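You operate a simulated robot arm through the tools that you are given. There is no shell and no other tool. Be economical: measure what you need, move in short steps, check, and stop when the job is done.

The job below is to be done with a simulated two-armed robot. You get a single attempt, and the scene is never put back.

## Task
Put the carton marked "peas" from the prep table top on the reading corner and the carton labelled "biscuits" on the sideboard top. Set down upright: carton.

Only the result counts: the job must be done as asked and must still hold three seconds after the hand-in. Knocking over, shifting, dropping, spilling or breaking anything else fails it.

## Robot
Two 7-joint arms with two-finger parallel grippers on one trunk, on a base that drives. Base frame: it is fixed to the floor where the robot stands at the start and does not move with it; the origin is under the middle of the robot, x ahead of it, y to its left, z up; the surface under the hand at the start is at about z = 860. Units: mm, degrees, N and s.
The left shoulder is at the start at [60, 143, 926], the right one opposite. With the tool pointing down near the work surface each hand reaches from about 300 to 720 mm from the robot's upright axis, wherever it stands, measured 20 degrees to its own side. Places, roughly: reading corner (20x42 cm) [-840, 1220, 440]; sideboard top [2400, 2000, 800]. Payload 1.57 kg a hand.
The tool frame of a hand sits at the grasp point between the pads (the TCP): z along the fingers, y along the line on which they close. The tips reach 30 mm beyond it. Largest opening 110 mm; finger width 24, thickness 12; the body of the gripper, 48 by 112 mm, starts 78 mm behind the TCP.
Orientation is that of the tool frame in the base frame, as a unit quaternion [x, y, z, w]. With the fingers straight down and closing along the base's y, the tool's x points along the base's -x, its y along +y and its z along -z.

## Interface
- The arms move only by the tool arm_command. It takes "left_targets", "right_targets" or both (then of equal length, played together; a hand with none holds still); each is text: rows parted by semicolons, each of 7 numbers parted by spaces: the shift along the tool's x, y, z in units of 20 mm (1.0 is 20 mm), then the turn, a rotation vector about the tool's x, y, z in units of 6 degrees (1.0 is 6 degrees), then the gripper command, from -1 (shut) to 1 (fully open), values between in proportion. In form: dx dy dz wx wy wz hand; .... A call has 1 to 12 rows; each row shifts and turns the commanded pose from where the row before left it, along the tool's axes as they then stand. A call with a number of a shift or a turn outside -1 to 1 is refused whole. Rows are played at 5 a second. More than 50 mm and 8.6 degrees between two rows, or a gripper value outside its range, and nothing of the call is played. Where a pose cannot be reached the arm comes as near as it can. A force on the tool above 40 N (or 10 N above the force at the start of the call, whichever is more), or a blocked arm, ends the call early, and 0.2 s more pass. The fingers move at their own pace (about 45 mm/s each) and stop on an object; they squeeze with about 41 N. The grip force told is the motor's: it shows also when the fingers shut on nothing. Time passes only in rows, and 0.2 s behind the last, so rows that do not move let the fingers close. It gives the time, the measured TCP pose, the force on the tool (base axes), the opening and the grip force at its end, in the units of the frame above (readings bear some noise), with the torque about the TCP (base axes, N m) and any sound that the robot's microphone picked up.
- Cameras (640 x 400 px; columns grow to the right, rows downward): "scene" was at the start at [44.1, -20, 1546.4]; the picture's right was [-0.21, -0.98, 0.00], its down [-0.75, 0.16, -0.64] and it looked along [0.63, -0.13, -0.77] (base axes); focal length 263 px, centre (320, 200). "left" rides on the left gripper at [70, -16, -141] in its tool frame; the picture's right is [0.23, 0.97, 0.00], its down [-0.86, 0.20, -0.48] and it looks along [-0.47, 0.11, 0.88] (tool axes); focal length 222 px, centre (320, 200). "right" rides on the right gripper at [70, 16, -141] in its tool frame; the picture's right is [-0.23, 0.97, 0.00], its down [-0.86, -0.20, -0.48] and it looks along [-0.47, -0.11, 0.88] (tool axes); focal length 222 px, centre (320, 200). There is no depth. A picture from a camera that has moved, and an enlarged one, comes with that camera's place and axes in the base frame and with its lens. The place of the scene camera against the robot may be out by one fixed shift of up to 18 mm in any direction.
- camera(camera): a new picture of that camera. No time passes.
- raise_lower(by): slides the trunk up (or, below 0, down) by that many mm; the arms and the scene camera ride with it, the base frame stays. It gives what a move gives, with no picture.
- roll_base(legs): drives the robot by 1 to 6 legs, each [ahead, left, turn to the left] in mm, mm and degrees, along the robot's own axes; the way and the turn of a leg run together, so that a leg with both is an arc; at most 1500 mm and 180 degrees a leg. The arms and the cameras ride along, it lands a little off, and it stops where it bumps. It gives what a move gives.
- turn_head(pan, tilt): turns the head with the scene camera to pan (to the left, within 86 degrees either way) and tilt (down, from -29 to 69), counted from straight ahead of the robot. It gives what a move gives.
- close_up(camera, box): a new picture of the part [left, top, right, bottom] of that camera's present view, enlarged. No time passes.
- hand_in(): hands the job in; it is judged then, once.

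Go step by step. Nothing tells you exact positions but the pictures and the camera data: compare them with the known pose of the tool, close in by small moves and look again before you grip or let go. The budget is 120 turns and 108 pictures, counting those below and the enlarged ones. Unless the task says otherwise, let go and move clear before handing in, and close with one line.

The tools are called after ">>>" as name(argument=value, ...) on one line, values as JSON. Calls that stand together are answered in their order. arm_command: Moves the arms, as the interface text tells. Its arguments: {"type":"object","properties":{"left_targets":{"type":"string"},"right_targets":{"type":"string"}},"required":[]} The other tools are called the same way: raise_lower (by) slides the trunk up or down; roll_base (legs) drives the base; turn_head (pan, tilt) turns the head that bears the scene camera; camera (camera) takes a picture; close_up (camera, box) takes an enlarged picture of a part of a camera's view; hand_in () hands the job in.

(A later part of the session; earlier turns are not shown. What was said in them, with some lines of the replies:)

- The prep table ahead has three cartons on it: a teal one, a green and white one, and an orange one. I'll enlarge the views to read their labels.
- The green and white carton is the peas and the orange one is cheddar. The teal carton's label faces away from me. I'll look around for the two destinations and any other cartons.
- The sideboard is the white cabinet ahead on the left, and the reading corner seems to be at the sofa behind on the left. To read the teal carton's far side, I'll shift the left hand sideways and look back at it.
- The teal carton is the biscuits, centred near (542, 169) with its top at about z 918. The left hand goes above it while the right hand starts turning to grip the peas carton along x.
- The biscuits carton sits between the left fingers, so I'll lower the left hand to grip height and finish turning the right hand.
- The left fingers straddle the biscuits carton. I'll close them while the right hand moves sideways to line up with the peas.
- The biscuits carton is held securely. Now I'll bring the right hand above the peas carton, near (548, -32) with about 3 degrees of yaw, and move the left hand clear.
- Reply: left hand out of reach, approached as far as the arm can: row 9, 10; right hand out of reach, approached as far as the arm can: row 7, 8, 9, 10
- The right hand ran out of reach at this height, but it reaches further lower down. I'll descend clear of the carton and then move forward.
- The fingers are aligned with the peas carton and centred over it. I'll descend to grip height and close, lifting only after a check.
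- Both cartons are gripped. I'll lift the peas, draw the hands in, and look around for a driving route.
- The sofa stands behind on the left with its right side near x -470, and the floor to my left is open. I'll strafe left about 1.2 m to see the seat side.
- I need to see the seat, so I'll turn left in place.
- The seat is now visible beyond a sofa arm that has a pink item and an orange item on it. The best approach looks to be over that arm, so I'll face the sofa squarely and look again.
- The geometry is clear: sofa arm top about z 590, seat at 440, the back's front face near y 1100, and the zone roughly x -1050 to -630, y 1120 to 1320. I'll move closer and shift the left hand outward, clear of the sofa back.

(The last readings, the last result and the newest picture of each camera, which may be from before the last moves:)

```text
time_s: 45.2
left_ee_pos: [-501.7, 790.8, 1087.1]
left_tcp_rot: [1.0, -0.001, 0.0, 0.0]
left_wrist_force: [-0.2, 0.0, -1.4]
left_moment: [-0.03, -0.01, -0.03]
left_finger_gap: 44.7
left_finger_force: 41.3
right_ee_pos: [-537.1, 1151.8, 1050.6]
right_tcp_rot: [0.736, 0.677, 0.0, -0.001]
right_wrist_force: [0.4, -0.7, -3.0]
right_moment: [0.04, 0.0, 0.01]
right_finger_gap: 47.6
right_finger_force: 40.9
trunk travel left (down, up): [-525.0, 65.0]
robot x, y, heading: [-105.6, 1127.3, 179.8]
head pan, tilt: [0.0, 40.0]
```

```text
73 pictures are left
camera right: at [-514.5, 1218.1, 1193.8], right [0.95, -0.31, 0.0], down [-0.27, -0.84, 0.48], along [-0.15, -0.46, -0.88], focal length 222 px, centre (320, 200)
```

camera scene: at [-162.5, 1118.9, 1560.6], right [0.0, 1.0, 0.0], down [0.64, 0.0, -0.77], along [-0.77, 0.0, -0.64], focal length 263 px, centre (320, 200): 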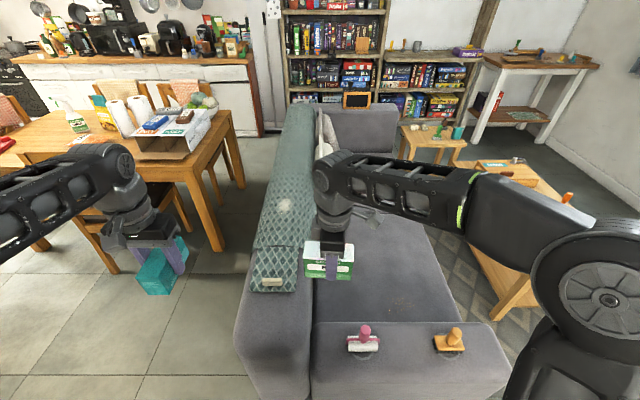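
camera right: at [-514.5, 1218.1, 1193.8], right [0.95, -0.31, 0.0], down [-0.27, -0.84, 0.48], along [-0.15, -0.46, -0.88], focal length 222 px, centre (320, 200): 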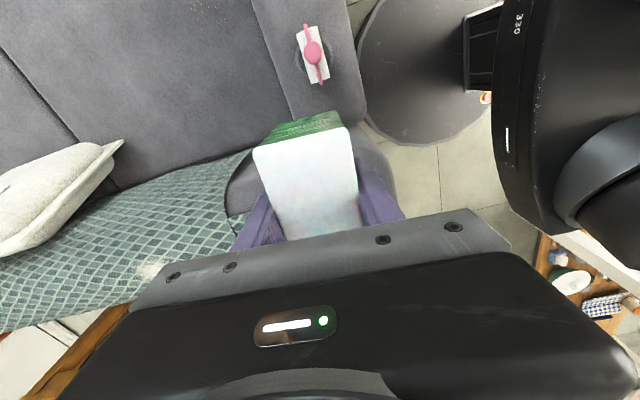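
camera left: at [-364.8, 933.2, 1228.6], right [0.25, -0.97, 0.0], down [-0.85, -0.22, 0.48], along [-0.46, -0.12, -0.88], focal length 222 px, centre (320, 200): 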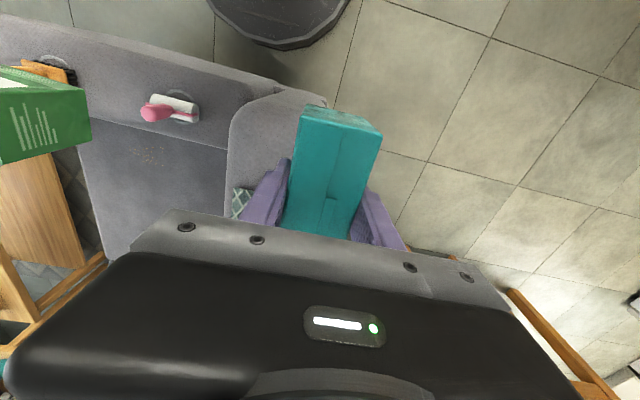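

The right hand will shift to y about 1225 and straighten its yaw, then the trunk goes down 150 mm.

>>> arm_command(right_targets="0.75 0 0 0 0 -0.4 -1;0.75 0 0 0 0 -0.4 -1;0.75 0 0 0 0 0 -1;0.75 0 0 0 0 0 -1;0.7 0 0 0 0 0 -1")

>>> raise_lower(by=-150)

>>> arm_command(right_targets="0 -1 0 0 0 0 -1;0 -1 0 0 0 0 -1;0 -1 0 0 0 0 -1;0 -1 0 0 0 0 -1;0 -1 0 0 0 0 -1;0 -1 0 0 0 0 -1;0 -1 0 0 0 0 -1;0 -1 0.5 0 0 0 -1;0 -1 0.5 0 0 0 -1;0 -1 0.5 0 0 0 -1;0 -1 0.5 0 0 0 -1")

>>> camera(camera="right")

>>> camera(camera="scene")

```text
time_s: 46.4
left_ee_pos: [-502.0, 791.9, 1087.1]
left_tcp_rot: [1.0, 0.0, 0.0, 0.0]
left_wrist_force: [-0.3, -0.3, -1.5]
left_moment: [-0.02, -0.02, -0.01]
left_finger_gap: 44.7
left_finger_force: 40.9
right_ee_pos: [-535.5, 1225.8, 1051.5]
right_tcp_rot: [0.707, 0.707, 0.0, -0.001]
right_wrist_force: [0.1, -1.1, -2.3]
right_moment: [-0.03, -0.02, 0.03]
right_finger_gap: 47.6
right_finger_force: 41.1
trunk travel left (down, up): [-525.0, 65.0]
robot x, y, heading: [-104.1, 1125.2, 179.9]
head pan, tilt: [0.0, 40.0]
```

```text
time_s: 48.2
left_ee_pos: [-501.9, 791.7, 937.5]
left_tcp_rot: [1.0, 0.0, 0.0, 0.0]
left_wrist_force: [0.3, -0.2, -1.5]
left_moment: [0.01, -0.01, 0.0]
left_finger_gap: 44.6
left_finger_force: 40.4
right_ee_pos: [-535.8, 1224.6, 901.8]
right_tcp_rot: [0.707, 0.707, 0.0, 0.0]
right_wrist_force: [0.3, -0.7, -3.1]
right_moment: [-0.01, -0.02, 0.02]
right_finger_gap: 48.1
right_finger_force: 40.8
trunk travel left (down, up): [-375.0, 215.0]
robot x, y, heading: [-104.2, 1123.7, 179.9]
head pan, tilt: [0.0, 40.0]
```

```text
time_s: 50.6
left_ee_pos: [-502.2, 791.4, 937.4]
left_tcp_rot: [1.0, 0.0, 0.0, 0.0]
left_wrist_force: [0.2, -0.8, -2.1]
left_moment: [-0.01, -0.01, 0.04]
left_finger_gap: 44.5
left_finger_force: 41.0
right_ee_pos: [-725.4, 1224.2, 877.2]
right_tcp_rot: [0.707, 0.707, -0.002, 0.0]
right_wrist_force: [0.9, 0.4, -2.5]
right_moment: [0.04, -0.02, 0.02]
right_finger_gap: 47.9
right_finger_force: 41.0
right hand out of reach, approached as far as the arm can: row 10, 11
trunk travel left (down, up): [-375.0, 215.0]
robot x, y, heading: [-108.3, 1122.8, 179.8]
head pan, tilt: [0.0, 40.0]
```

```text
72 pictures are left
camera right: at [-707.4, 1293.4, 1018.4], right [0.97, -0.23, 0.0], down [-0.2, -0.85, 0.48], along [-0.11, -0.47, -0.88], focal length 222 px, centre (320, 200)
```

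right: 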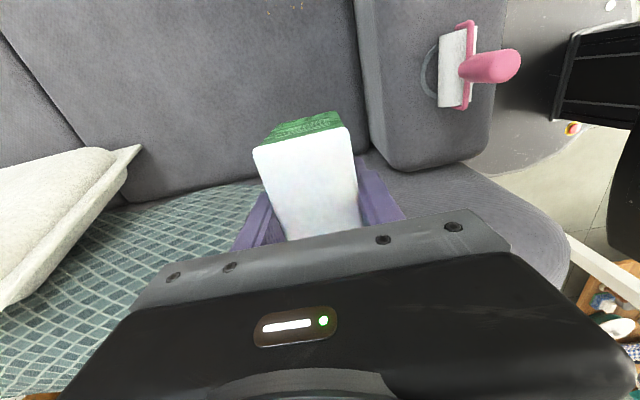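

```text
71 pictures are left
camera scene: at [-163.0, 1118.9, 1410.6], right [0.0, 1.0, 0.0], down [0.64, 0.0, -0.77], along [-0.77, 0.0, -0.64], focal length 263 px, centre (320, 200)
```

scene: 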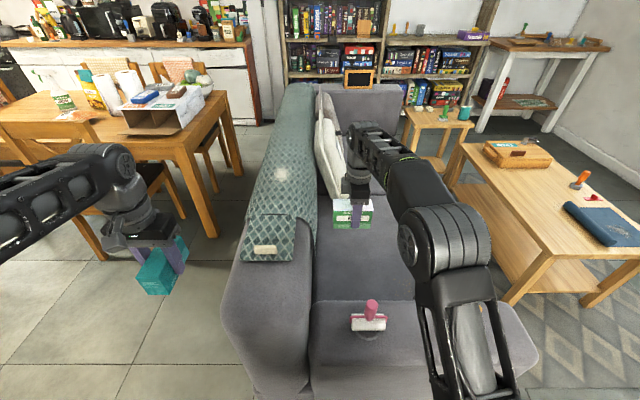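

The right hand is above the zone at x -725. I'll descend in steps and watch the elbow relative to the items on the sofa arm.

>>> arm_command(right_targets="0 -0.2 1 0 0 0 -1;0 -0.2 1 0 0 0 -1;0 -0.2 1 0 0 0 -1;0 -0.2 1 0 0 0 -1;0 -0.2 1 0 0 0 -1;0 -0.2 1 0 0 0 -1;0 -0.2 1 0 0 0 -1;0 -0.2 1 0 0 0 -1")

>>> camera(camera="scene")

```text
time_s: 52.4
left_ee_pos: [-503.4, 790.7, 938.4]
left_tcp_rot: [1.0, 0.0, 0.001, 0.0]
left_wrist_force: [0.1, 0.0, -1.8]
left_moment: [0.01, 0.0, 0.01]
left_finger_gap: 44.7
left_finger_force: 41.8
right_ee_pos: [-759.2, 1225.5, 716.0]
right_tcp_rot: [0.708, 0.707, 0.0, 0.0]
right_wrist_force: [0.1, 0.8, -3.3]
right_moment: [0.03, 0.01, 0.01]
right_finger_gap: 47.7
right_finger_force: 40.7
trunk travel left (down, up): [-375.0, 215.0]
robot x, y, heading: [-105.6, 1125.7, 179.9]
head pan, tilt: [0.0, 40.0]
```

```text
70 pictures are left
camera scene: at [-163.1, 1119.3, 1410.6], right [0.0, 1.0, 0.0], down [0.64, 0.0, -0.77], along [-0.77, 0.0, -0.64], focal length 263 px, centre (320, 200)
```

scene: 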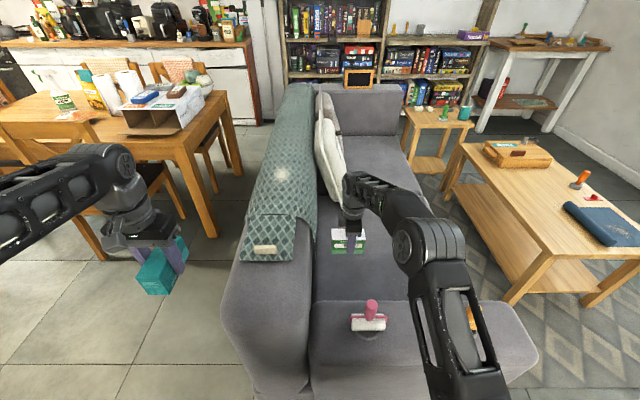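

To keep the elbow well above the items, I'll raise the trunk 90 mm and let the arm do the lowering.

>>> raise_lower(by=90)

>>> arm_command(right_targets="0 0 1 0 0 0 -1;0 0 1 0 0 0 -1;0 0 1 0 0 0 -1;0 0 1 0 0 0 -1;0 0 1 0 0 0 -1;0 0 1 0 0 0 -1;0 0 1 0 0 0 -1;0 0 1 0 0 0 -1;0 0 1 0 0 0 -1;0 0 1 0 0 0 -1")

>>> camera(camera="scene")

>>> camera(camera="right")

```text
time_s: 53.6
left_ee_pos: [-502.0, 792.2, 1026.1]
left_tcp_rot: [1.0, 0.0, 0.001, 0.0]
left_wrist_force: [-0.4, 0.4, -1.8]
left_moment: [0.01, 0.0, -0.01]
left_finger_gap: 44.9
left_finger_force: 40.6
right_ee_pos: [-757.9, 1225.8, 807.1]
right_tcp_rot: [0.707, 0.707, 0.0, 0.0]
right_wrist_force: [0.2, 0.8, -2.6]
right_moment: [0.02, -0.02, 0.0]
right_finger_gap: 47.8
right_finger_force: 41.0
trunk travel left (down, up): [-465.0, 125.0]
robot x, y, heading: [-107.1, 1122.7, 179.9]
head pan, tilt: [0.0, 40.0]
```

```text
time_s: 55.8
left_ee_pos: [-503.3, 791.7, 1027.7]
left_tcp_rot: [1.0, 0.0, -0.001, 0.0]
left_wrist_force: [0.6, -0.5, -1.9]
left_moment: [-0.01, -0.03, -0.02]
left_finger_gap: 44.6
left_finger_force: 41.0
right_ee_pos: [-759.1, 1224.5, 606.6]
right_tcp_rot: [0.707, 0.707, 0.0, -0.001]
right_wrist_force: [0.9, 1.7, -2.6]
right_moment: [0.02, -0.03, -0.01]
right_finger_gap: 47.8
right_finger_force: 40.8
trunk travel left (down, up): [-465.0, 125.0]
robot x, y, heading: [-103.5, 1125.5, 179.6]
head pan, tilt: [0.0, 40.0]
```

```text
69 pictures are left
camera scene: at [-163.1, 1119.2, 1500.6], right [0.0, 1.0, 0.0], down [0.64, 0.0, -0.77], along [-0.77, 0.0, -0.64], focal length 263 px, centre (320, 200)
```

scene: 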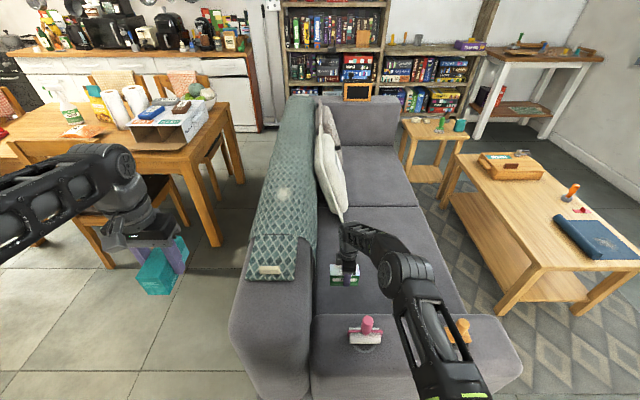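

```text
68 pictures are left
camera right: at [-741.4, 1294.1, 749.4], right [0.97, -0.23, 0.0], down [-0.2, -0.85, 0.48], along [-0.11, -0.47, -0.88], focal length 222 px, centre (320, 200)
```

right: 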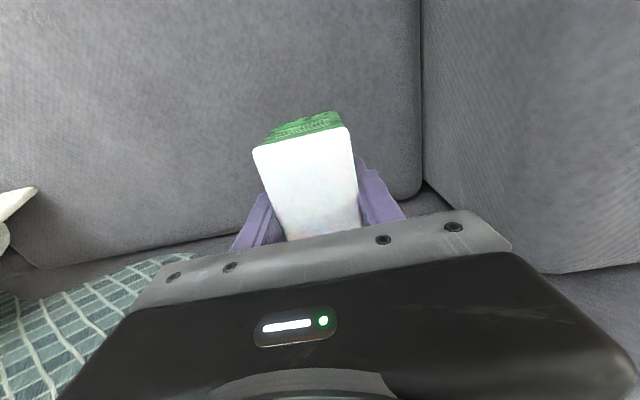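

Clearances look good. I'll move a little deeper to x about -800 and go down to just above the seat.

>>> arm_command(right_targets="0 -0.5 1 0 0 0 -1;0 -0.5 1 0 0 0 -1;0 -0.5 1 0 0 0 -1;0 -0.5 1 0 0 0 -1;0 0 1 0 0 0 -1;0 0 0.2 0 0 0 -1")

>>> camera(camera="scene")

>>> camera(camera="right")

```text
time_s: 57.2
left_ee_pos: [-502.4, 790.9, 1026.6]
left_tcp_rot: [1.0, 0.001, 0.0, 0.001]
left_wrist_force: [0.3, 0.3, -1.5]
left_moment: [0.0, 0.0, 0.0]
left_finger_gap: 44.5
left_finger_force: 41.0
right_ee_pos: [-755.0, 1237.4, 519.6]
right_tcp_rot: [0.708, 0.707, 0.001, 0.0]
right_wrist_force: [-0.3, -0.5, -3.0]
right_moment: [0.01, -0.01, 0.01]
right_finger_gap: 47.6
right_finger_force: 41.1
right hand out of reach, approached as far as the arm can: row 2, 3, 4, 5
trunk travel left (down, up): [-465.0, 125.0]
robot x, y, heading: [-106.7, 1122.9, 179.8]
head pan, tilt: [0.0, 40.0]
```

```text
67 pictures are left
camera scene: at [-163.0, 1119.1, 1500.6], right [0.0, 1.0, 0.0], down [0.64, 0.0, -0.77], along [-0.77, 0.0, -0.64], focal length 263 px, centre (320, 200)
```

scene: 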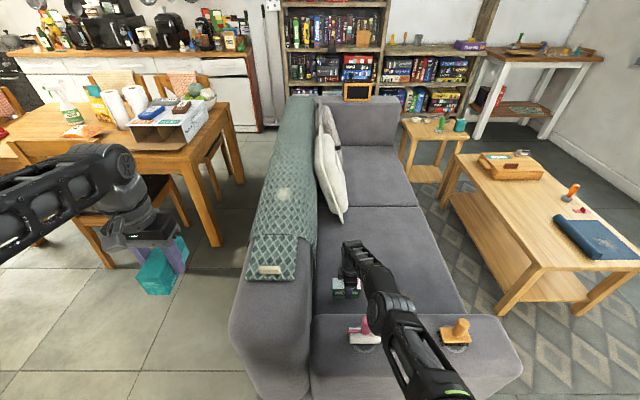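

```text
66 pictures are left
camera right: at [-738.2, 1306.3, 661.8], right [0.97, -0.23, 0.0], down [-0.2, -0.85, 0.48], along [-0.11, -0.47, -0.88], focal length 222 px, centre (320, 200)
```

right: 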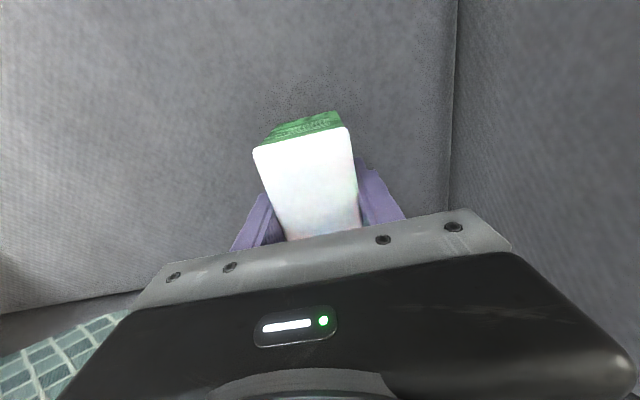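

The arm is nearly straight, so rather than lowering the trunk toward the pink item I'll nudge the base 35 mm forward.

>>> roll_base(legs=[[35, 0, 0]])

>>> arm_command(right_targets="0 0 0.5 0 0 0 -1;0 0 0.5 0 0 0 -1;0 0 0.25 0 0 0 -1;0 0 0.25 0 0 0 -1")

>>> camera(camera="scene")

>>> camera(camera="right")

```text
time_s: 58.1
left_ee_pos: [-519.7, 791.8, 1028.0]
left_tcp_rot: [1.0, -0.001, 0.0, 0.0]
left_wrist_force: [0.3, 0.6, -2.1]
left_moment: [0.01, -0.01, -0.03]
left_finger_gap: 44.7
left_finger_force: 41.0
right_ee_pos: [-772.3, 1238.1, 521.2]
right_tcp_rot: [0.708, 0.707, 0.0, -0.001]
right_wrist_force: [0.1, 0.2, -2.6]
right_moment: [0.03, -0.03, -0.02]
right_finger_gap: 47.7
right_finger_force: 40.8
trunk travel left (down, up): [-465.0, 125.0]
robot x, y, heading: [-121.7, 1125.5, 179.9]
head pan, tilt: [0.0, 40.0]
stopped in leg 1: the robot was blocked; the commanded pose is now the measured one
```

```text
time_s: 59.1
left_ee_pos: [-520.8, 791.0, 1026.9]
left_tcp_rot: [1.0, -0.001, 0.002, -0.001]
left_wrist_force: [-0.1, 0.1, -1.8]
left_moment: [-0.01, 0.01, 0.0]
left_finger_gap: 44.6
left_finger_force: 40.5
right_ee_pos: [-758.6, 1240.2, 494.8]
right_tcp_rot: [0.708, 0.707, -0.001, 0.0]
right_wrist_force: [0.8, -0.2, -2.3]
right_moment: [0.01, 0.01, 0.02]
right_finger_gap: 47.8
right_finger_force: 41.7
right hand out of reach, approached as far as the arm can: row 1, 2, 4
trunk travel left (down, up): [-465.0, 125.0]
robot x, y, heading: [-125.8, 1121.2, 180.1]
head pan, tilt: [0.0, 40.0]
```

```text
65 pictures are left
camera scene: at [-180.8, 1119.3, 1500.6], right [0.0, 1.0, 0.0], down [0.64, 0.0, -0.77], along [-0.77, 0.0, -0.64], focal length 263 px, centre (320, 200)
```

scene: 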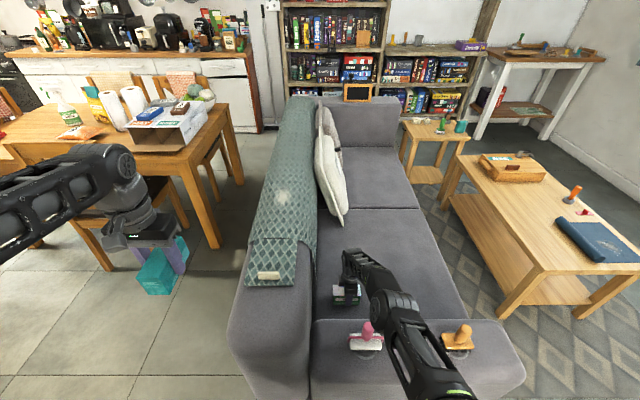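

```text
64 pictures are left
camera right: at [-742.0, 1308.9, 635.9], right [0.97, -0.23, 0.0], down [-0.2, -0.85, 0.48], along [-0.11, -0.47, -0.88], focal length 222 px, centre (320, 200)
```

right: 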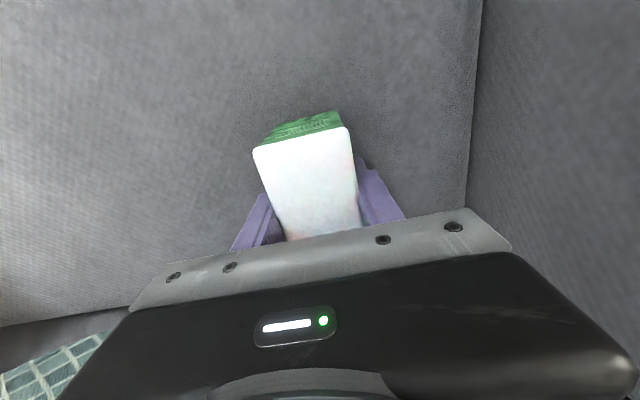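

The base is touching the sofa, so it goes no further. The carton is at (-758, 1240), inside the zone. I'll set it down by lowering the trunk a few millimetres at a time and watching the force.

>>> raise_lower(by=-10)

>>> close_up(camera="scene", box=[300, 230, 440, 360])

```text
time_s: 59.7
left_ee_pos: [-520.3, 792.0, 1016.6]
left_tcp_rot: [1.0, -0.001, 0.001, -0.001]
left_wrist_force: [0.2, 0.1, -1.5]
left_moment: [0.0, -0.01, 0.01]
left_finger_gap: 44.8
left_finger_force: 41.0
right_ee_pos: [-760.7, 1239.9, 484.0]
right_tcp_rot: [0.708, 0.706, -0.001, -0.001]
right_wrist_force: [-0.1, -0.2, -3.3]
right_moment: [0.01, 0.01, -0.04]
right_finger_gap: 47.8
right_finger_force: 40.7
trunk travel left (down, up): [-455.0, 135.0]
robot x, y, heading: [-121.8, 1121.2, 180.0]
head pan, tilt: [0.0, 40.0]
```

```text
3.08 times, centred on (370, 295) of scene
camera zoom: at [-180.6, 1119.3, 1490.6], right [0.0, 1.0, 0.0], down [0.64, 0.0, -0.77], along [-0.77, 0.0, -0.64], focal length 808 px, centre (166, -92)
```

zoom: 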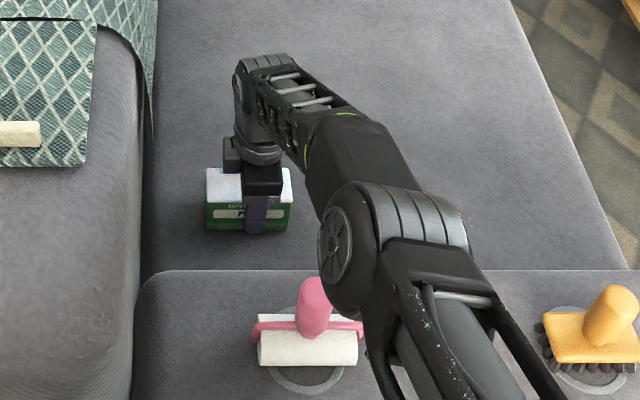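

>>> raise_lower(by=-3)

```text
time_s: 60.2
left_ee_pos: [-520.3, 791.4, 1014.0]
left_tcp_rot: [1.0, -0.001, 0.001, 0.001]
left_wrist_force: [-0.7, 0.4, -2.0]
left_moment: [0.01, -0.04, 0.02]
left_finger_gap: 44.6
left_finger_force: 41.1
right_ee_pos: [-759.8, 1240.3, 483.0]
right_tcp_rot: [0.708, 0.706, -0.001, -0.002]
right_wrist_force: [2.9, 0.8, 5.9]
right_moment: [-0.52, -0.34, 0.17]
right_finger_gap: 47.7
right_finger_force: 41.0
trunk travel left (down, up): [-452.0, 138.0]
robot x, y, heading: [-125.2, 1121.5, 179.7]
head pan, tilt: [0.0, 40.0]
```

The force has flipped to support, so the carton is on the seat. I'll open the gripper and check.

>>> arm_command(right_targets="0 0 0 0 0 0 0.7;0 0 0 0 0 0 0.7;0 0 0 0 0 0 0.7;0 0 0 0 0 0 0.7")

>>> camera(camera="right")

```text
time_s: 61.2
left_ee_pos: [-521.0, 791.0, 1013.6]
left_tcp_rot: [1.0, -0.001, 0.0, 0.0]
left_wrist_force: [0.7, -1.3, -1.1]
left_moment: [-0.01, -0.03, 0.0]
left_finger_gap: 44.8
left_finger_force: 40.8
right_ee_pos: [-759.9, 1239.4, 481.5]
right_tcp_rot: [0.707, 0.707, 0.0, -0.001]
right_wrist_force: [0.6, 0.2, 0.2]
right_moment: [0.0, 0.01, -0.02]
right_finger_gap: 93.6
right_finger_force: 0.0
trunk travel left (down, up): [-452.0, 138.0]
robot x, y, heading: [-124.8, 1123.6, 180.1]
head pan, tilt: [0.0, 40.0]
```

```text
62 pictures are left
camera right: at [-742.1, 1308.9, 623.3], right [0.97, -0.23, 0.0], down [-0.2, -0.85, 0.48], along [-0.11, -0.47, -0.88], focal length 222 px, centre (320, 200)
```

right: 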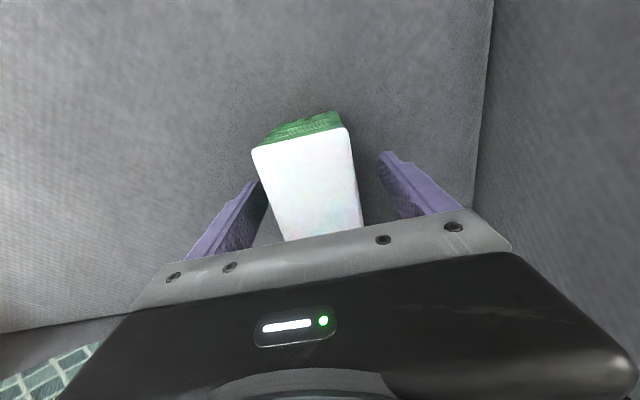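

The peas carton stands free. I'll lift straight up with the trunk and then retract the hand.

>>> raise_lower(by=130)

>>> arm_command(right_targets="0 0.2 -1 0 0 0 0.7;0 0.2 -1 0 0 0 0.7;0 0.2 -1 0 0 0 0.7;0 0.2 -1 0 0 0 0.7;0 0.2 -1 0 0 0 0.7;0 0.2 -1 0 0 0 0.7;0 0.3 -1 0 0 0 0.7;0 0.3 -1 0 0 0 0.7;0 0.5 -1 0 0 0 0.7;0 0.5 -1 0 0 0 0.7;0 0.5 -1 0 0 0 0.7;0 0.5 -1 0 0 0 0.7")

>>> camera(camera="scene")

```text
time_s: 62.8
left_ee_pos: [-520.4, 791.8, 1143.9]
left_tcp_rot: [1.0, 0.0, 0.001, 0.0]
left_wrist_force: [-1.0, -0.6, -1.6]
left_moment: [0.03, -0.02, -0.01]
left_finger_gap: 44.4
left_finger_force: 41.0
right_ee_pos: [-758.7, 1240.0, 610.4]
right_tcp_rot: [0.707, 0.707, -0.001, -0.001]
right_wrist_force: [0.5, -0.4, 0.2]
right_moment: [-0.02, -0.01, -0.01]
right_finger_gap: 93.6
right_finger_force: 0.1
trunk travel left (down, up): [-582.0, 8.0]
robot x, y, heading: [-123.6, 1125.0, 179.9]
head pan, tilt: [0.0, 40.0]
```

```text
time_s: 65.4
left_ee_pos: [-520.6, 791.9, 1143.8]
left_tcp_rot: [1.0, -0.001, 0.001, 0.0]
left_wrist_force: [0.0, 0.5, -1.6]
left_moment: [0.01, -0.03, 0.0]
left_finger_gap: 44.4
left_finger_force: 41.2
right_ee_pos: [-682.6, 1240.1, 851.7]
right_tcp_rot: [0.708, 0.706, 0.0, 0.0]
right_wrist_force: [0.4, 0.7, 0.3]
right_moment: [0.04, 0.03, 0.01]
right_finger_gap: 93.3
right_finger_force: 0.0
trunk travel left (down, up): [-582.0, 8.0]
robot x, y, heading: [-124.7, 1121.8, 179.8]
head pan, tilt: [0.0, 40.0]
```

```text
61 pictures are left
camera scene: at [-180.1, 1119.2, 1617.6], right [0.0, 1.0, 0.0], down [0.64, 0.0, -0.77], along [-0.77, 0.0, -0.64], focal length 263 px, centre (320, 200)
```

scene: 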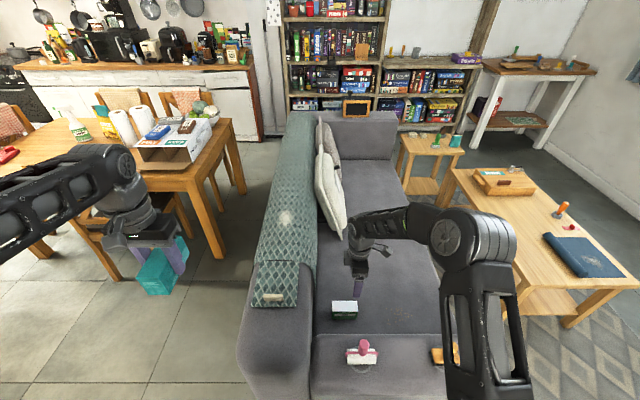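

The peas carton stands upright on the seat. I'll fold the right hand up and in, and draw the left hand in as well.

>>> arm_command(right_targets="0 0.8 -0.8 0 0 0 0;0 0.8 -0.8 0 0 0 0;0 0.8 -0.8 0 0 0 0;0 0.8 -0.8 0 0 0 0;0 0.8 -0.8 0 0 0 0;0 0.8 -0.8 0 0 0 0;0 0.8 -0.8 0 0 0 0;0 0.8 -0.8 0 0 0 0;0 0.8 -0.8 0 0 0 0;0 0.8 -0.8 0 0 0 0;0 0.8 -0.8 0 0 0 0;0 0.8 -0.8 0 0 0 0", left_targets="0.4 -0.4 0 0 0 0 -1;0.4 -0.4 0 0 0 0 -1;0.4 -0.4 0 0 0 0 -1;0.4 -0.4 0 0 0 0 -1;0.4 -0.4 0 0 0 0 -1;0.4 -0.4 0 0 0 0 -1;0 0 0 0 0 0 -1;0 0 0 0 0 0 -1;0 0 0 0 0 0 -1;0 0 0 0 0 0 -1;0 0 0 0 0 0 -1;0 0 0 0 0 0 -1")

>>> roll_base(legs=[[-200, 0, 0]])

>>> camera(camera="scene")

```text
time_s: 68.0
left_ee_pos: [-473.4, 838.4, 1144.3]
left_tcp_rot: [1.0, -0.002, 0.0, 0.0]
left_wrist_force: [-0.2, 0.0, -1.7]
left_moment: [-0.01, 0.05, -0.01]
left_finger_gap: 44.4
left_finger_force: 41.1
right_ee_pos: [-488.3, 1239.0, 1044.0]
right_tcp_rot: [0.708, 0.706, -0.001, 0.0]
right_wrist_force: [0.4, -0.2, -0.5]
right_moment: [-0.02, 0.01, 0.02]
right_finger_gap: 54.7
right_finger_force: 0.1
trunk travel left (down, up): [-582.0, 8.0]
robot x, y, heading: [-121.8, 1123.0, 180.1]
head pan, tilt: [0.0, 40.0]
```

```text
time_s: 69.6
left_ee_pos: [-269.9, 839.6, 1144.0]
left_tcp_rot: [1.0, -0.002, 0.001, 0.0]
left_wrist_force: [0.2, 0.1, -1.1]
left_moment: [0.02, 0.01, 0.02]
left_finger_gap: 44.6
left_finger_force: 41.0
right_ee_pos: [-285.1, 1241.4, 1043.3]
right_tcp_rot: [0.708, 0.706, -0.001, -0.001]
right_wrist_force: [0.7, -0.7, 0.1]
right_moment: [0.01, 0.02, -0.01]
right_finger_gap: 55.2
right_finger_force: 0.0
trunk travel left (down, up): [-582.0, 8.0]
robot x, y, heading: [81.4, 1124.9, 180.0]
head pan, tilt: [0.0, 40.0]
```

```text
60 pictures are left
camera scene: at [23.5, 1119.0, 1617.7], right [0.0, 1.0, 0.0], down [0.64, 0.0, -0.77], along [-0.77, 0.0, -0.64], focal length 263 px, centre (320, 200)
```

scene: 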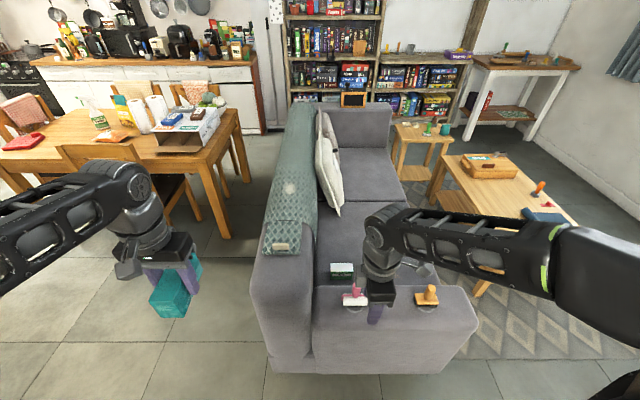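

The peas are done and nothing was disturbed. Now I'll turn around to face the sideboard (+x).

>>> roll_base(legs=[[0, 0, -175]])

>>> turn_head(pan=10, tilt=25)

>>> camera(camera="scene")

```text
time_s: 77.1
left_ee_pos: [390.7, 1446.0, 1144.6]
left_tcp_rot: [-0.058, 0.998, -0.001, -0.001]
left_wrist_force: [0.0, 0.0, -1.7]
left_moment: [0.03, 0.01, -0.02]
left_finger_gap: 44.6
left_finger_force: 40.8
right_ee_pos: [454.5, 1049.9, 1043.6]
right_tcp_rot: [0.747, -0.665, 0.001, -0.001]
right_wrist_force: [0.7, 0.2, -0.3]
right_moment: [0.01, 0.01, 0.01]
right_finger_gap: 54.9
right_finger_force: 0.0
trunk travel left (down, up): [-582.0, 8.0]
robot x, y, heading: [78.2, 1121.6, 6.9]
head pan, tilt: [0.0, 40.0]
```

```text
time_s: 77.9
left_ee_pos: [391.7, 1445.4, 1143.2]
left_tcp_rot: [-0.059, 0.998, -0.001, -0.001]
left_wrist_force: [0.0, -0.2, -1.9]
left_moment: [0.0, 0.03, 0.01]
left_finger_gap: 44.9
left_finger_force: 41.6
right_ee_pos: [453.8, 1050.1, 1043.5]
right_tcp_rot: [0.748, -0.664, 0.0, 0.0]
right_wrist_force: [-0.7, 0.1, -0.3]
right_moment: [0.02, -0.02, 0.0]
right_finger_gap: 55.1
right_finger_force: 0.0
trunk travel left (down, up): [-582.0, 8.0]
robot x, y, heading: [78.0, 1122.3, 6.6]
head pan, tilt: [10.0, 25.0]
```

```text
59 pictures are left
camera scene: at [135.7, 1142.2, 1640.9], right [0.29, -0.96, 0.0], down [-0.41, -0.12, -0.91], along [0.87, 0.26, -0.42], focal length 263 px, centre (320, 200)
```

scene: 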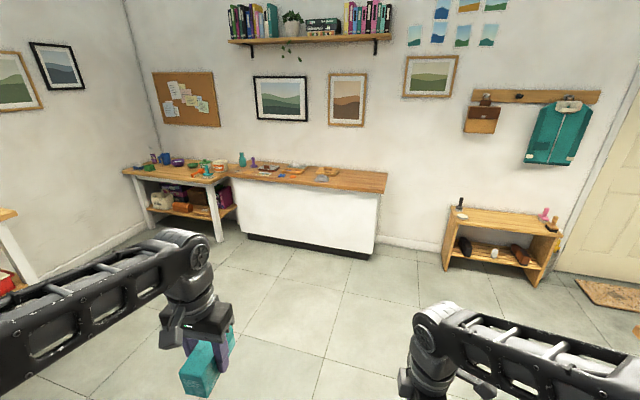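

The sideboard's front edge is around x 2160 to 2300, and its right end near y 1250 to 1600 looks free. I'll drive toward it and stop well short.

>>> roll_base(legs=[[0, 0, -6.8], [1250, 80, 0]])

>>> turn_head(pan=10, tilt=40)

>>> camera(camera="scene")

```text
time_s: 84.8
left_ee_pos: [1677.1, 1502.5, 1143.3]
left_tcp_rot: [-0.006, 1.0, 0.001, -0.001]
left_wrist_force: [-0.5, 0.7, -2.2]
left_moment: [0.03, 0.01, 0.0]
left_finger_gap: 44.8
left_finger_force: 41.2
right_ee_pos: [1698.0, 1103.7, 1041.8]
right_tcp_rot: [0.712, -0.702, 0.001, -0.001]
right_wrist_force: [0.5, -0.4, 0.5]
right_moment: [0.02, 0.0, -0.01]
right_finger_gap: 54.8
right_finger_force: 0.1
trunk travel left (down, up): [-582.0, 8.0]
robot x, y, heading: [1332.8, 1214.9, 0.9]
head pan, tilt: [10.0, 25.0]
```

```text
time_s: 85.5
left_ee_pos: [1677.1, 1503.6, 1142.8]
left_tcp_rot: [-0.008, 1.0, 0.0, -0.001]
left_wrist_force: [-0.5, 0.1, -1.4]
left_moment: [0.03, 0.0, 0.0]
left_finger_gap: 44.7
left_finger_force: 41.6
right_ee_pos: [1700.7, 1102.8, 1043.9]
right_tcp_rot: [0.712, -0.703, 0.001, -0.001]
right_wrist_force: [-0.1, 0.3, 0.5]
right_moment: [0.0, 0.03, 0.01]
right_finger_gap: 55.0
right_finger_force: 0.0
trunk travel left (down, up): [-582.0, 8.0]
robot x, y, heading: [1327.8, 1213.4, 1.1]
head pan, tilt: [10.0, 40.0]
```

```text
58 pictures are left
camera scene: at [1385.2, 1225.5, 1617.7], right [0.19, -0.98, 0.0], down [-0.63, -0.12, -0.77], along [0.75, 0.14, -0.64], focal length 263 px, centre (320, 200)
```

scene: 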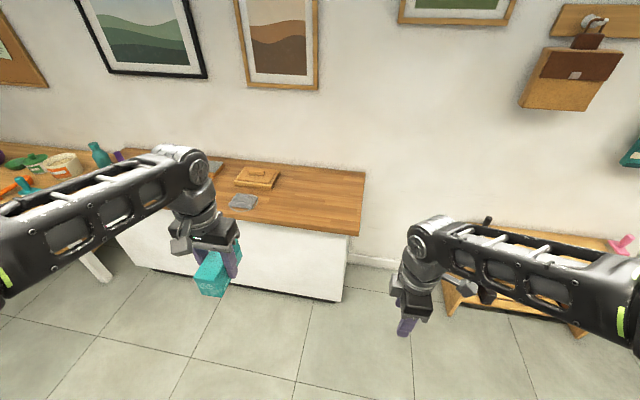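

The free area at the right end is about x 2150 to 2620, y 1210 to 1650. I'll close in to x about 1740, aiming for a spot near (2320, 1430).

>>> roll_base(legs=[[400, 0, -1]])

>>> turn_head(pan=10, tilt=50)

>>> camera(camera="scene")

>>> camera(camera="left")

```text
time_s: 88.0
left_ee_pos: [2080.5, 1498.7, 1143.3]
left_tcp_rot: [0.002, 1.0, 0.0, -0.001]
left_wrist_force: [0.8, 0.3, -0.7]
left_moment: [0.02, 0.03, -0.01]
left_finger_gap: 44.5
left_finger_force: 40.7
right_ee_pos: [2096.7, 1097.9, 1044.2]
right_tcp_rot: [-0.705, 0.709, 0.0, 0.0]
right_wrist_force: [-0.3, 0.2, 0.9]
right_moment: [0.01, 0.0, 0.01]
right_finger_gap: 55.1
right_finger_force: 0.1
trunk travel left (down, up): [-582.0, 8.0]
robot x, y, heading: [1726.7, 1214.6, -0.3]
head pan, tilt: [10.0, 40.0]
```

```text
time_s: 88.7
left_ee_pos: [2080.7, 1497.6, 1143.9]
left_tcp_rot: [0.003, 1.0, 0.0, 0.0]
left_wrist_force: [0.0, -0.8, -0.9]
left_moment: [-0.01, 0.0, 0.0]
left_finger_gap: 44.4
left_finger_force: 40.4
right_ee_pos: [2093.6, 1098.1, 1042.6]
right_tcp_rot: [-0.706, 0.708, 0.0, 0.001]
right_wrist_force: [0.4, 0.3, -0.2]
right_moment: [-0.01, -0.02, 0.0]
right_finger_gap: 55.3
right_finger_force: 0.0
trunk travel left (down, up): [-582.0, 8.0]
robot x, y, heading: [1730.0, 1217.1, -0.4]
head pan, tilt: [10.0, 50.0]
```

```text
57 pictures are left
camera scene: at [1774.6, 1225.3, 1603.5], right [0.17, -0.99, 0.0], down [-0.75, -0.13, -0.64], along [0.63, 0.11, -0.77], focal length 263 px, centre (320, 200)
```

scene: 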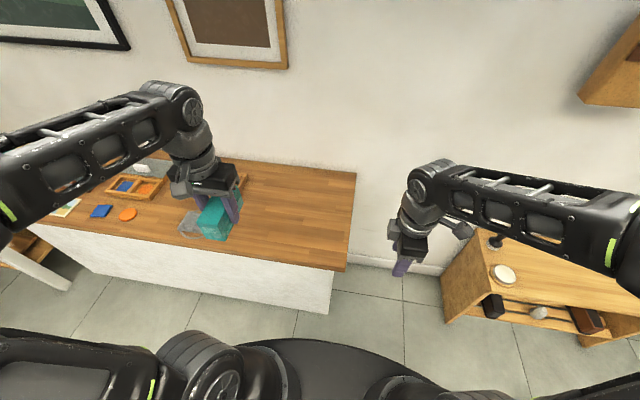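

```text
56 pictures are left
camera left: at [2010.2, 1481.2, 1284.9], right [-0.22, 0.98, 0.0], down [0.86, 0.19, 0.48], along [0.47, 0.11, -0.88], focal length 222 px, centre (320, 200)
```

left: 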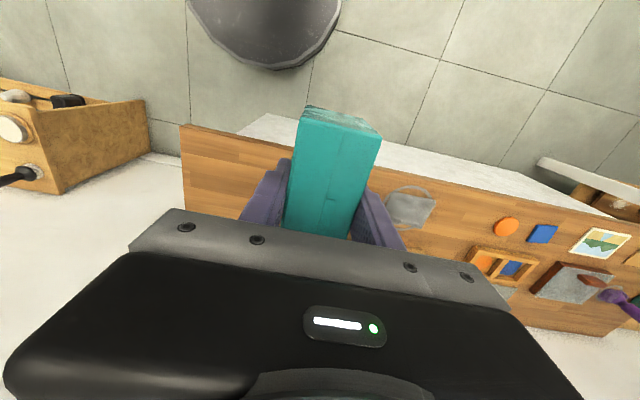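

The sideboard edge is confirmed at x about 2155, and the grey item starts near y 1690. I'll lower the trunk and bring the biscuits above (2300, 1430).

>>> raise_lower(by=-117)

>>> arm_command(left_targets="-1 -0.32 0 0 0 0 -1;-1 -0.32 0 0 0 0 -1;-1 -0.32 0 0 0 0 -1;-1 -0.32 0 0 0 0 -1;-1 -0.32 0 0 0 0 -1;-1 -0.32 0 0 0 0 -1;-1 -0.32 0 0 0 0 -1;-1 -0.32 0 0 0 0 -1;-1 -0.32 0.5 0 0 0 -1;-1 -0.32 0.5 0 0 0 -1;-1 -0.2 0.5 0 0 0 -1")

>>> camera(camera="left")

>>> camera(camera="scene")

```text
time_s: 90.2
left_ee_pos: [2081.1, 1498.2, 1025.9]
left_tcp_rot: [0.003, 1.0, 0.001, 0.0]
left_wrist_force: [0.1, -0.9, -0.9]
left_moment: [0.01, 0.02, 0.0]
left_finger_gap: 44.6
left_finger_force: 40.9
right_ee_pos: [2094.0, 1097.2, 926.7]
right_tcp_rot: [-0.705, 0.709, 0.0, 0.0]
right_wrist_force: [-0.6, 0.5, 0.2]
right_moment: [0.02, -0.01, 0.01]
right_finger_gap: 55.0
right_finger_force: 0.1
trunk travel left (down, up): [-465.0, 125.0]
robot x, y, heading: [1729.2, 1215.9, -0.5]
head pan, tilt: [10.0, 50.0]
```

```text
time_s: 92.6
left_ee_pos: [2299.6, 1428.5, 994.4]
left_tcp_rot: [0.002, 1.0, 0.0, -0.001]
left_wrist_force: [-0.9, 0.2, -1.8]
left_moment: [-0.02, 0.02, -0.03]
left_finger_gap: 44.5
left_finger_force: 41.3
right_ee_pos: [2094.2, 1098.6, 926.0]
right_tcp_rot: [-0.706, 0.709, -0.001, 0.001]
right_wrist_force: [-0.2, -0.1, 0.2]
right_moment: [0.01, 0.02, 0.01]
right_finger_gap: 54.8
right_finger_force: 0.1
trunk travel left (down, up): [-465.0, 125.0]
robot x, y, heading: [1731.8, 1214.7, 0.2]
head pan, tilt: [10.0, 50.0]
```

```text
55 pictures are left
camera left: at [2229.9, 1412.0, 1136.9], right [-0.22, 0.97, 0.0], down [0.86, 0.2, 0.48], along [0.47, 0.11, -0.88], focal length 222 px, centre (320, 200)
```

left: 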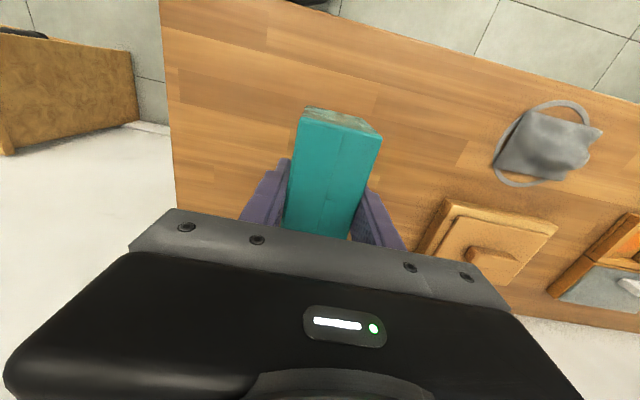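

```text
54 pictures are left
camera scene: at [1775.4, 1225.2, 1486.4], right [0.17, -0.99, 0.0], down [-0.76, -0.13, -0.64], along [0.63, 0.11, -0.77], focal length 263 px, centre (320, 200)
```

scene: 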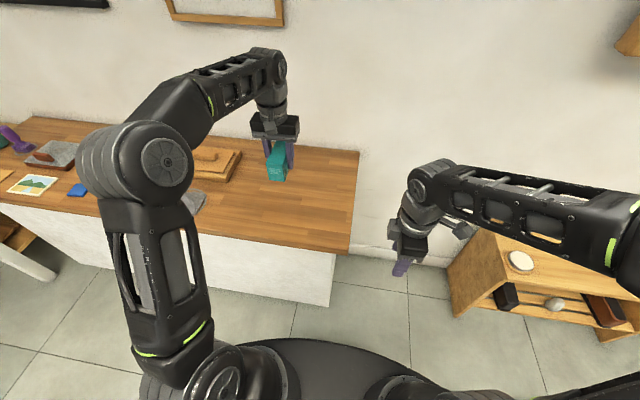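

The landing spot is clear. I'll descend to about 18 mm above the expected contact.

>>> arm_command(left_targets="0 0 1 0 0 0 -1;0 0 1 0 0 0 -1;0 0 1 0 0 0 -1;0 0 1 0 0 0 -1;0 0 1 0 0 0 -1;0 0 1 0 0 0 -1;0 0 0.9 0 0 0 -1;0 0 0.4 0 0 0 -1")

>>> camera(camera="left")

>>> close_up(camera="scene", box=[220, 120, 340, 220])

```text
time_s: 94.4
left_ee_pos: [2298.3, 1427.8, 850.1]
left_tcp_rot: [0.004, 1.0, 0.0, -0.001]
left_wrist_force: [0.6, -0.4, -1.3]
left_moment: [-0.02, 0.03, 0.02]
left_finger_gap: 44.6
left_finger_force: 41.2
right_ee_pos: [2095.7, 1097.5, 924.9]
right_tcp_rot: [-0.705, 0.709, -0.001, 0.0]
right_wrist_force: [-1.1, -0.4, -0.4]
right_moment: [-0.01, -0.02, 0.01]
right_finger_gap: 55.0
right_finger_force: 0.0
trunk travel left (down, up): [-465.0, 125.0]
robot x, y, heading: [1729.7, 1213.2, -0.3]
head pan, tilt: [10.0, 50.0]
```

```text
53 pictures are left
camera left: at [2229.4, 1411.5, 991.0], right [-0.22, 0.98, 0.0], down [0.86, 0.19, 0.48], along [0.46, 0.11, -0.88], focal length 222 px, centre (320, 200)
```

left: 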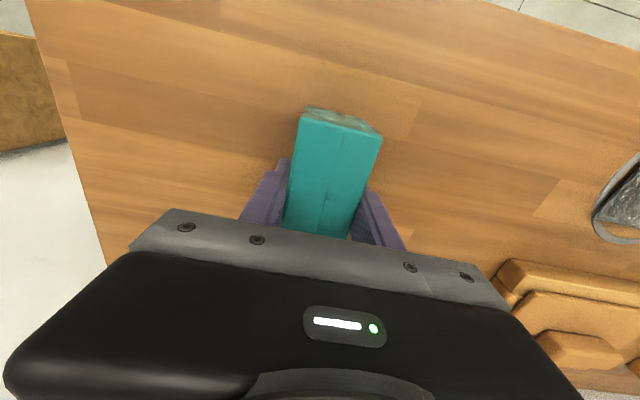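

```text
4.00 times, centred on (280, 170) of scene
camera zoom: at [1774.9, 1225.2, 1486.4], right [0.17, -0.99, 0.0], down [-0.76, -0.13, -0.64], along [0.63, 0.11, -0.77], focal length 1051 px, centre (480, 320)
```

zoom: 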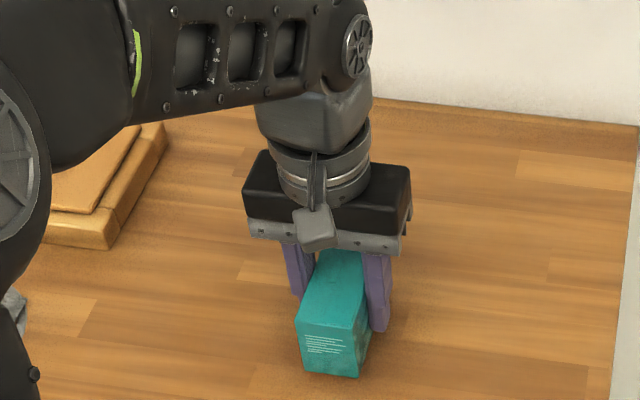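

Close above the top now. I'll lower in small 3 mm rows until the force shows contact.

>>> arm_command(left_targets="0 0 0.15 0 0 0 -1;0 0 0.15 0 0 0 -1;0 0 0.15 0 0 0 -1;0 0 0 0 0 0 -1")

>>> arm_command(left_targets="0 0 0.1 0 0 0 -1;0 0 0.1 0 0 0 -1;0 0 0 0 0 0 -1")

```text
time_s: 95.4
left_ee_pos: [2299.6, 1428.9, 841.0]
left_tcp_rot: [0.003, 1.0, 0.0, -0.001]
left_wrist_force: [-0.6, -0.3, -1.7]
left_moment: [0.01, 0.0, 0.0]
left_finger_gap: 44.7
left_finger_force: 40.6
right_ee_pos: [2095.0, 1097.9, 926.3]
right_tcp_rot: [-0.706, 0.709, -0.002, 0.0]
right_wrist_force: [0.2, -0.1, 0.7]
right_moment: [-0.01, -0.02, 0.0]
right_finger_gap: 55.0
right_finger_force: 0.0
trunk travel left (down, up): [-465.0, 125.0]
robot x, y, heading: [1730.4, 1219.1, -0.4]
head pan, tilt: [10.0, 50.0]
```

```text
time_s: 96.2
left_ee_pos: [2299.2, 1429.2, 838.1]
left_tcp_rot: [0.003, 1.0, 0.0, 0.001]
left_wrist_force: [0.1, 0.3, 2.4]
left_moment: [-0.06, -0.19, 0.01]
left_finger_gap: 44.7
left_finger_force: 41.1
right_ee_pos: [2094.4, 1098.5, 926.3]
right_tcp_rot: [-0.706, 0.709, -0.001, 0.001]
right_wrist_force: [-0.4, -0.6, -0.9]
right_moment: [0.01, 0.01, 0.0]
right_finger_gap: 55.2
right_finger_force: 0.0
trunk travel left (down, up): [-465.0, 125.0]
robot x, y, heading: [1732.9, 1219.1, -0.1]
head pan, tilt: [10.0, 50.0]
```

The force has turned upward, so the carton is on the top. I'll lower one more millimetre, release, and check.

>>> arm_command(left_targets="0 0 0.05 0 0 0 -1;0 0 0 0 0 0 0.7;0 0 0 0 0 0 0.7;0 0 0 0 0 0 0.7;0 0 0 0 0 0 0.7")

>>> camera(camera="left")

```text
time_s: 97.4
left_ee_pos: [2300.6, 1428.6, 835.7]
left_tcp_rot: [0.003, 1.0, 0.0, -0.001]
left_wrist_force: [0.9, 0.3, 0.3]
left_moment: [0.01, -0.02, 0.02]
left_finger_gap: 93.4
left_finger_force: 0.0
right_ee_pos: [2094.4, 1097.0, 926.5]
right_tcp_rot: [-0.705, 0.709, 0.0, 0.0]
right_wrist_force: [0.9, 0.0, 0.0]
right_moment: [0.03, 0.02, -0.02]
right_finger_gap: 55.0
right_finger_force: 0.1
trunk travel left (down, up): [-465.0, 125.0]
robot x, y, heading: [1730.8, 1216.6, 0.1]
head pan, tilt: [10.0, 50.0]
```

```text
51 pictures are left
camera left: at [2229.3, 1411.8, 977.8], right [-0.22, 0.98, 0.0], down [0.86, 0.19, 0.48], along [0.47, 0.11, -0.88], focal length 222 px, centre (320, 200)
```

left: 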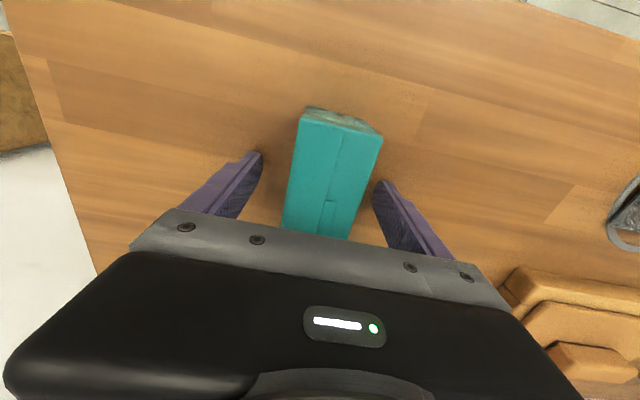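

The carton stands free between the open fingers. I'll lift straight up and check the result.

>>> arm_command(left_targets="0 0 -1 0 0 0 0.7;0 0 -1 0 0 0 0.7;0 0 -1 0 0 0 0.7;0 0 -1 0 0 0 0.7;0 0 -1 0 0 0 0.7;0 0 -1 0 0 0 0.7;0 0 -1 0 0 0 0.7;1 0 -0.5 0 0 0 0.7;1 0 0 0 0 0 0.7;1 0 0 0 0 0 0.7;1 0 0 0 0 0 0.7;1 0 0 0 0 0 0.7")

>>> camera(camera="scene")

```text
time_s: 100.0
left_ee_pos: [2198.4, 1429.4, 985.7]
left_tcp_rot: [0.004, 1.0, 0.0, 0.0]
left_wrist_force: [-0.2, -0.1, 0.4]
left_moment: [0.01, -0.01, 0.03]
left_finger_gap: 93.4
left_finger_force: 0.2
right_ee_pos: [2093.8, 1097.3, 925.4]
right_tcp_rot: [-0.705, 0.709, -0.001, 0.002]
right_wrist_force: [-0.7, -0.5, -0.6]
right_moment: [-0.01, -0.02, -0.01]
right_finger_gap: 55.0
right_finger_force: 0.0
trunk travel left (down, up): [-465.0, 125.0]
robot x, y, heading: [1730.8, 1217.5, -0.1]
head pan, tilt: [10.0, 50.0]
```

```text
50 pictures are left
camera scene: at [1774.2, 1225.3, 1486.5], right [0.17, -0.99, 0.0], down [-0.75, -0.13, -0.64], along [0.63, 0.11, -0.77], focal length 263 px, centre (320, 200)
```

scene: 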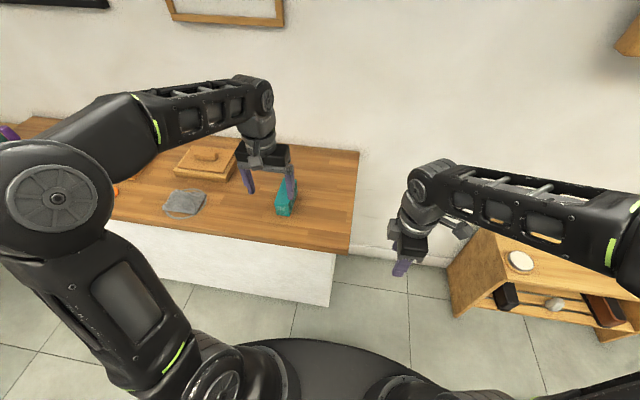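

The biscuits carton stands upright on the sideboard, the peas carton is upright on the reading corner, and both hands are clear. I'm handing in.

>>> hand_in()

```text
The job is handed in.
```

I handed the job in with the peas carton upright on the reading corner (the sofa seat) and the biscuits carton upright on the sideboard top. My pictures showed nothing else moved, though the base bumped the sofa lightly once while I was placing the peas.
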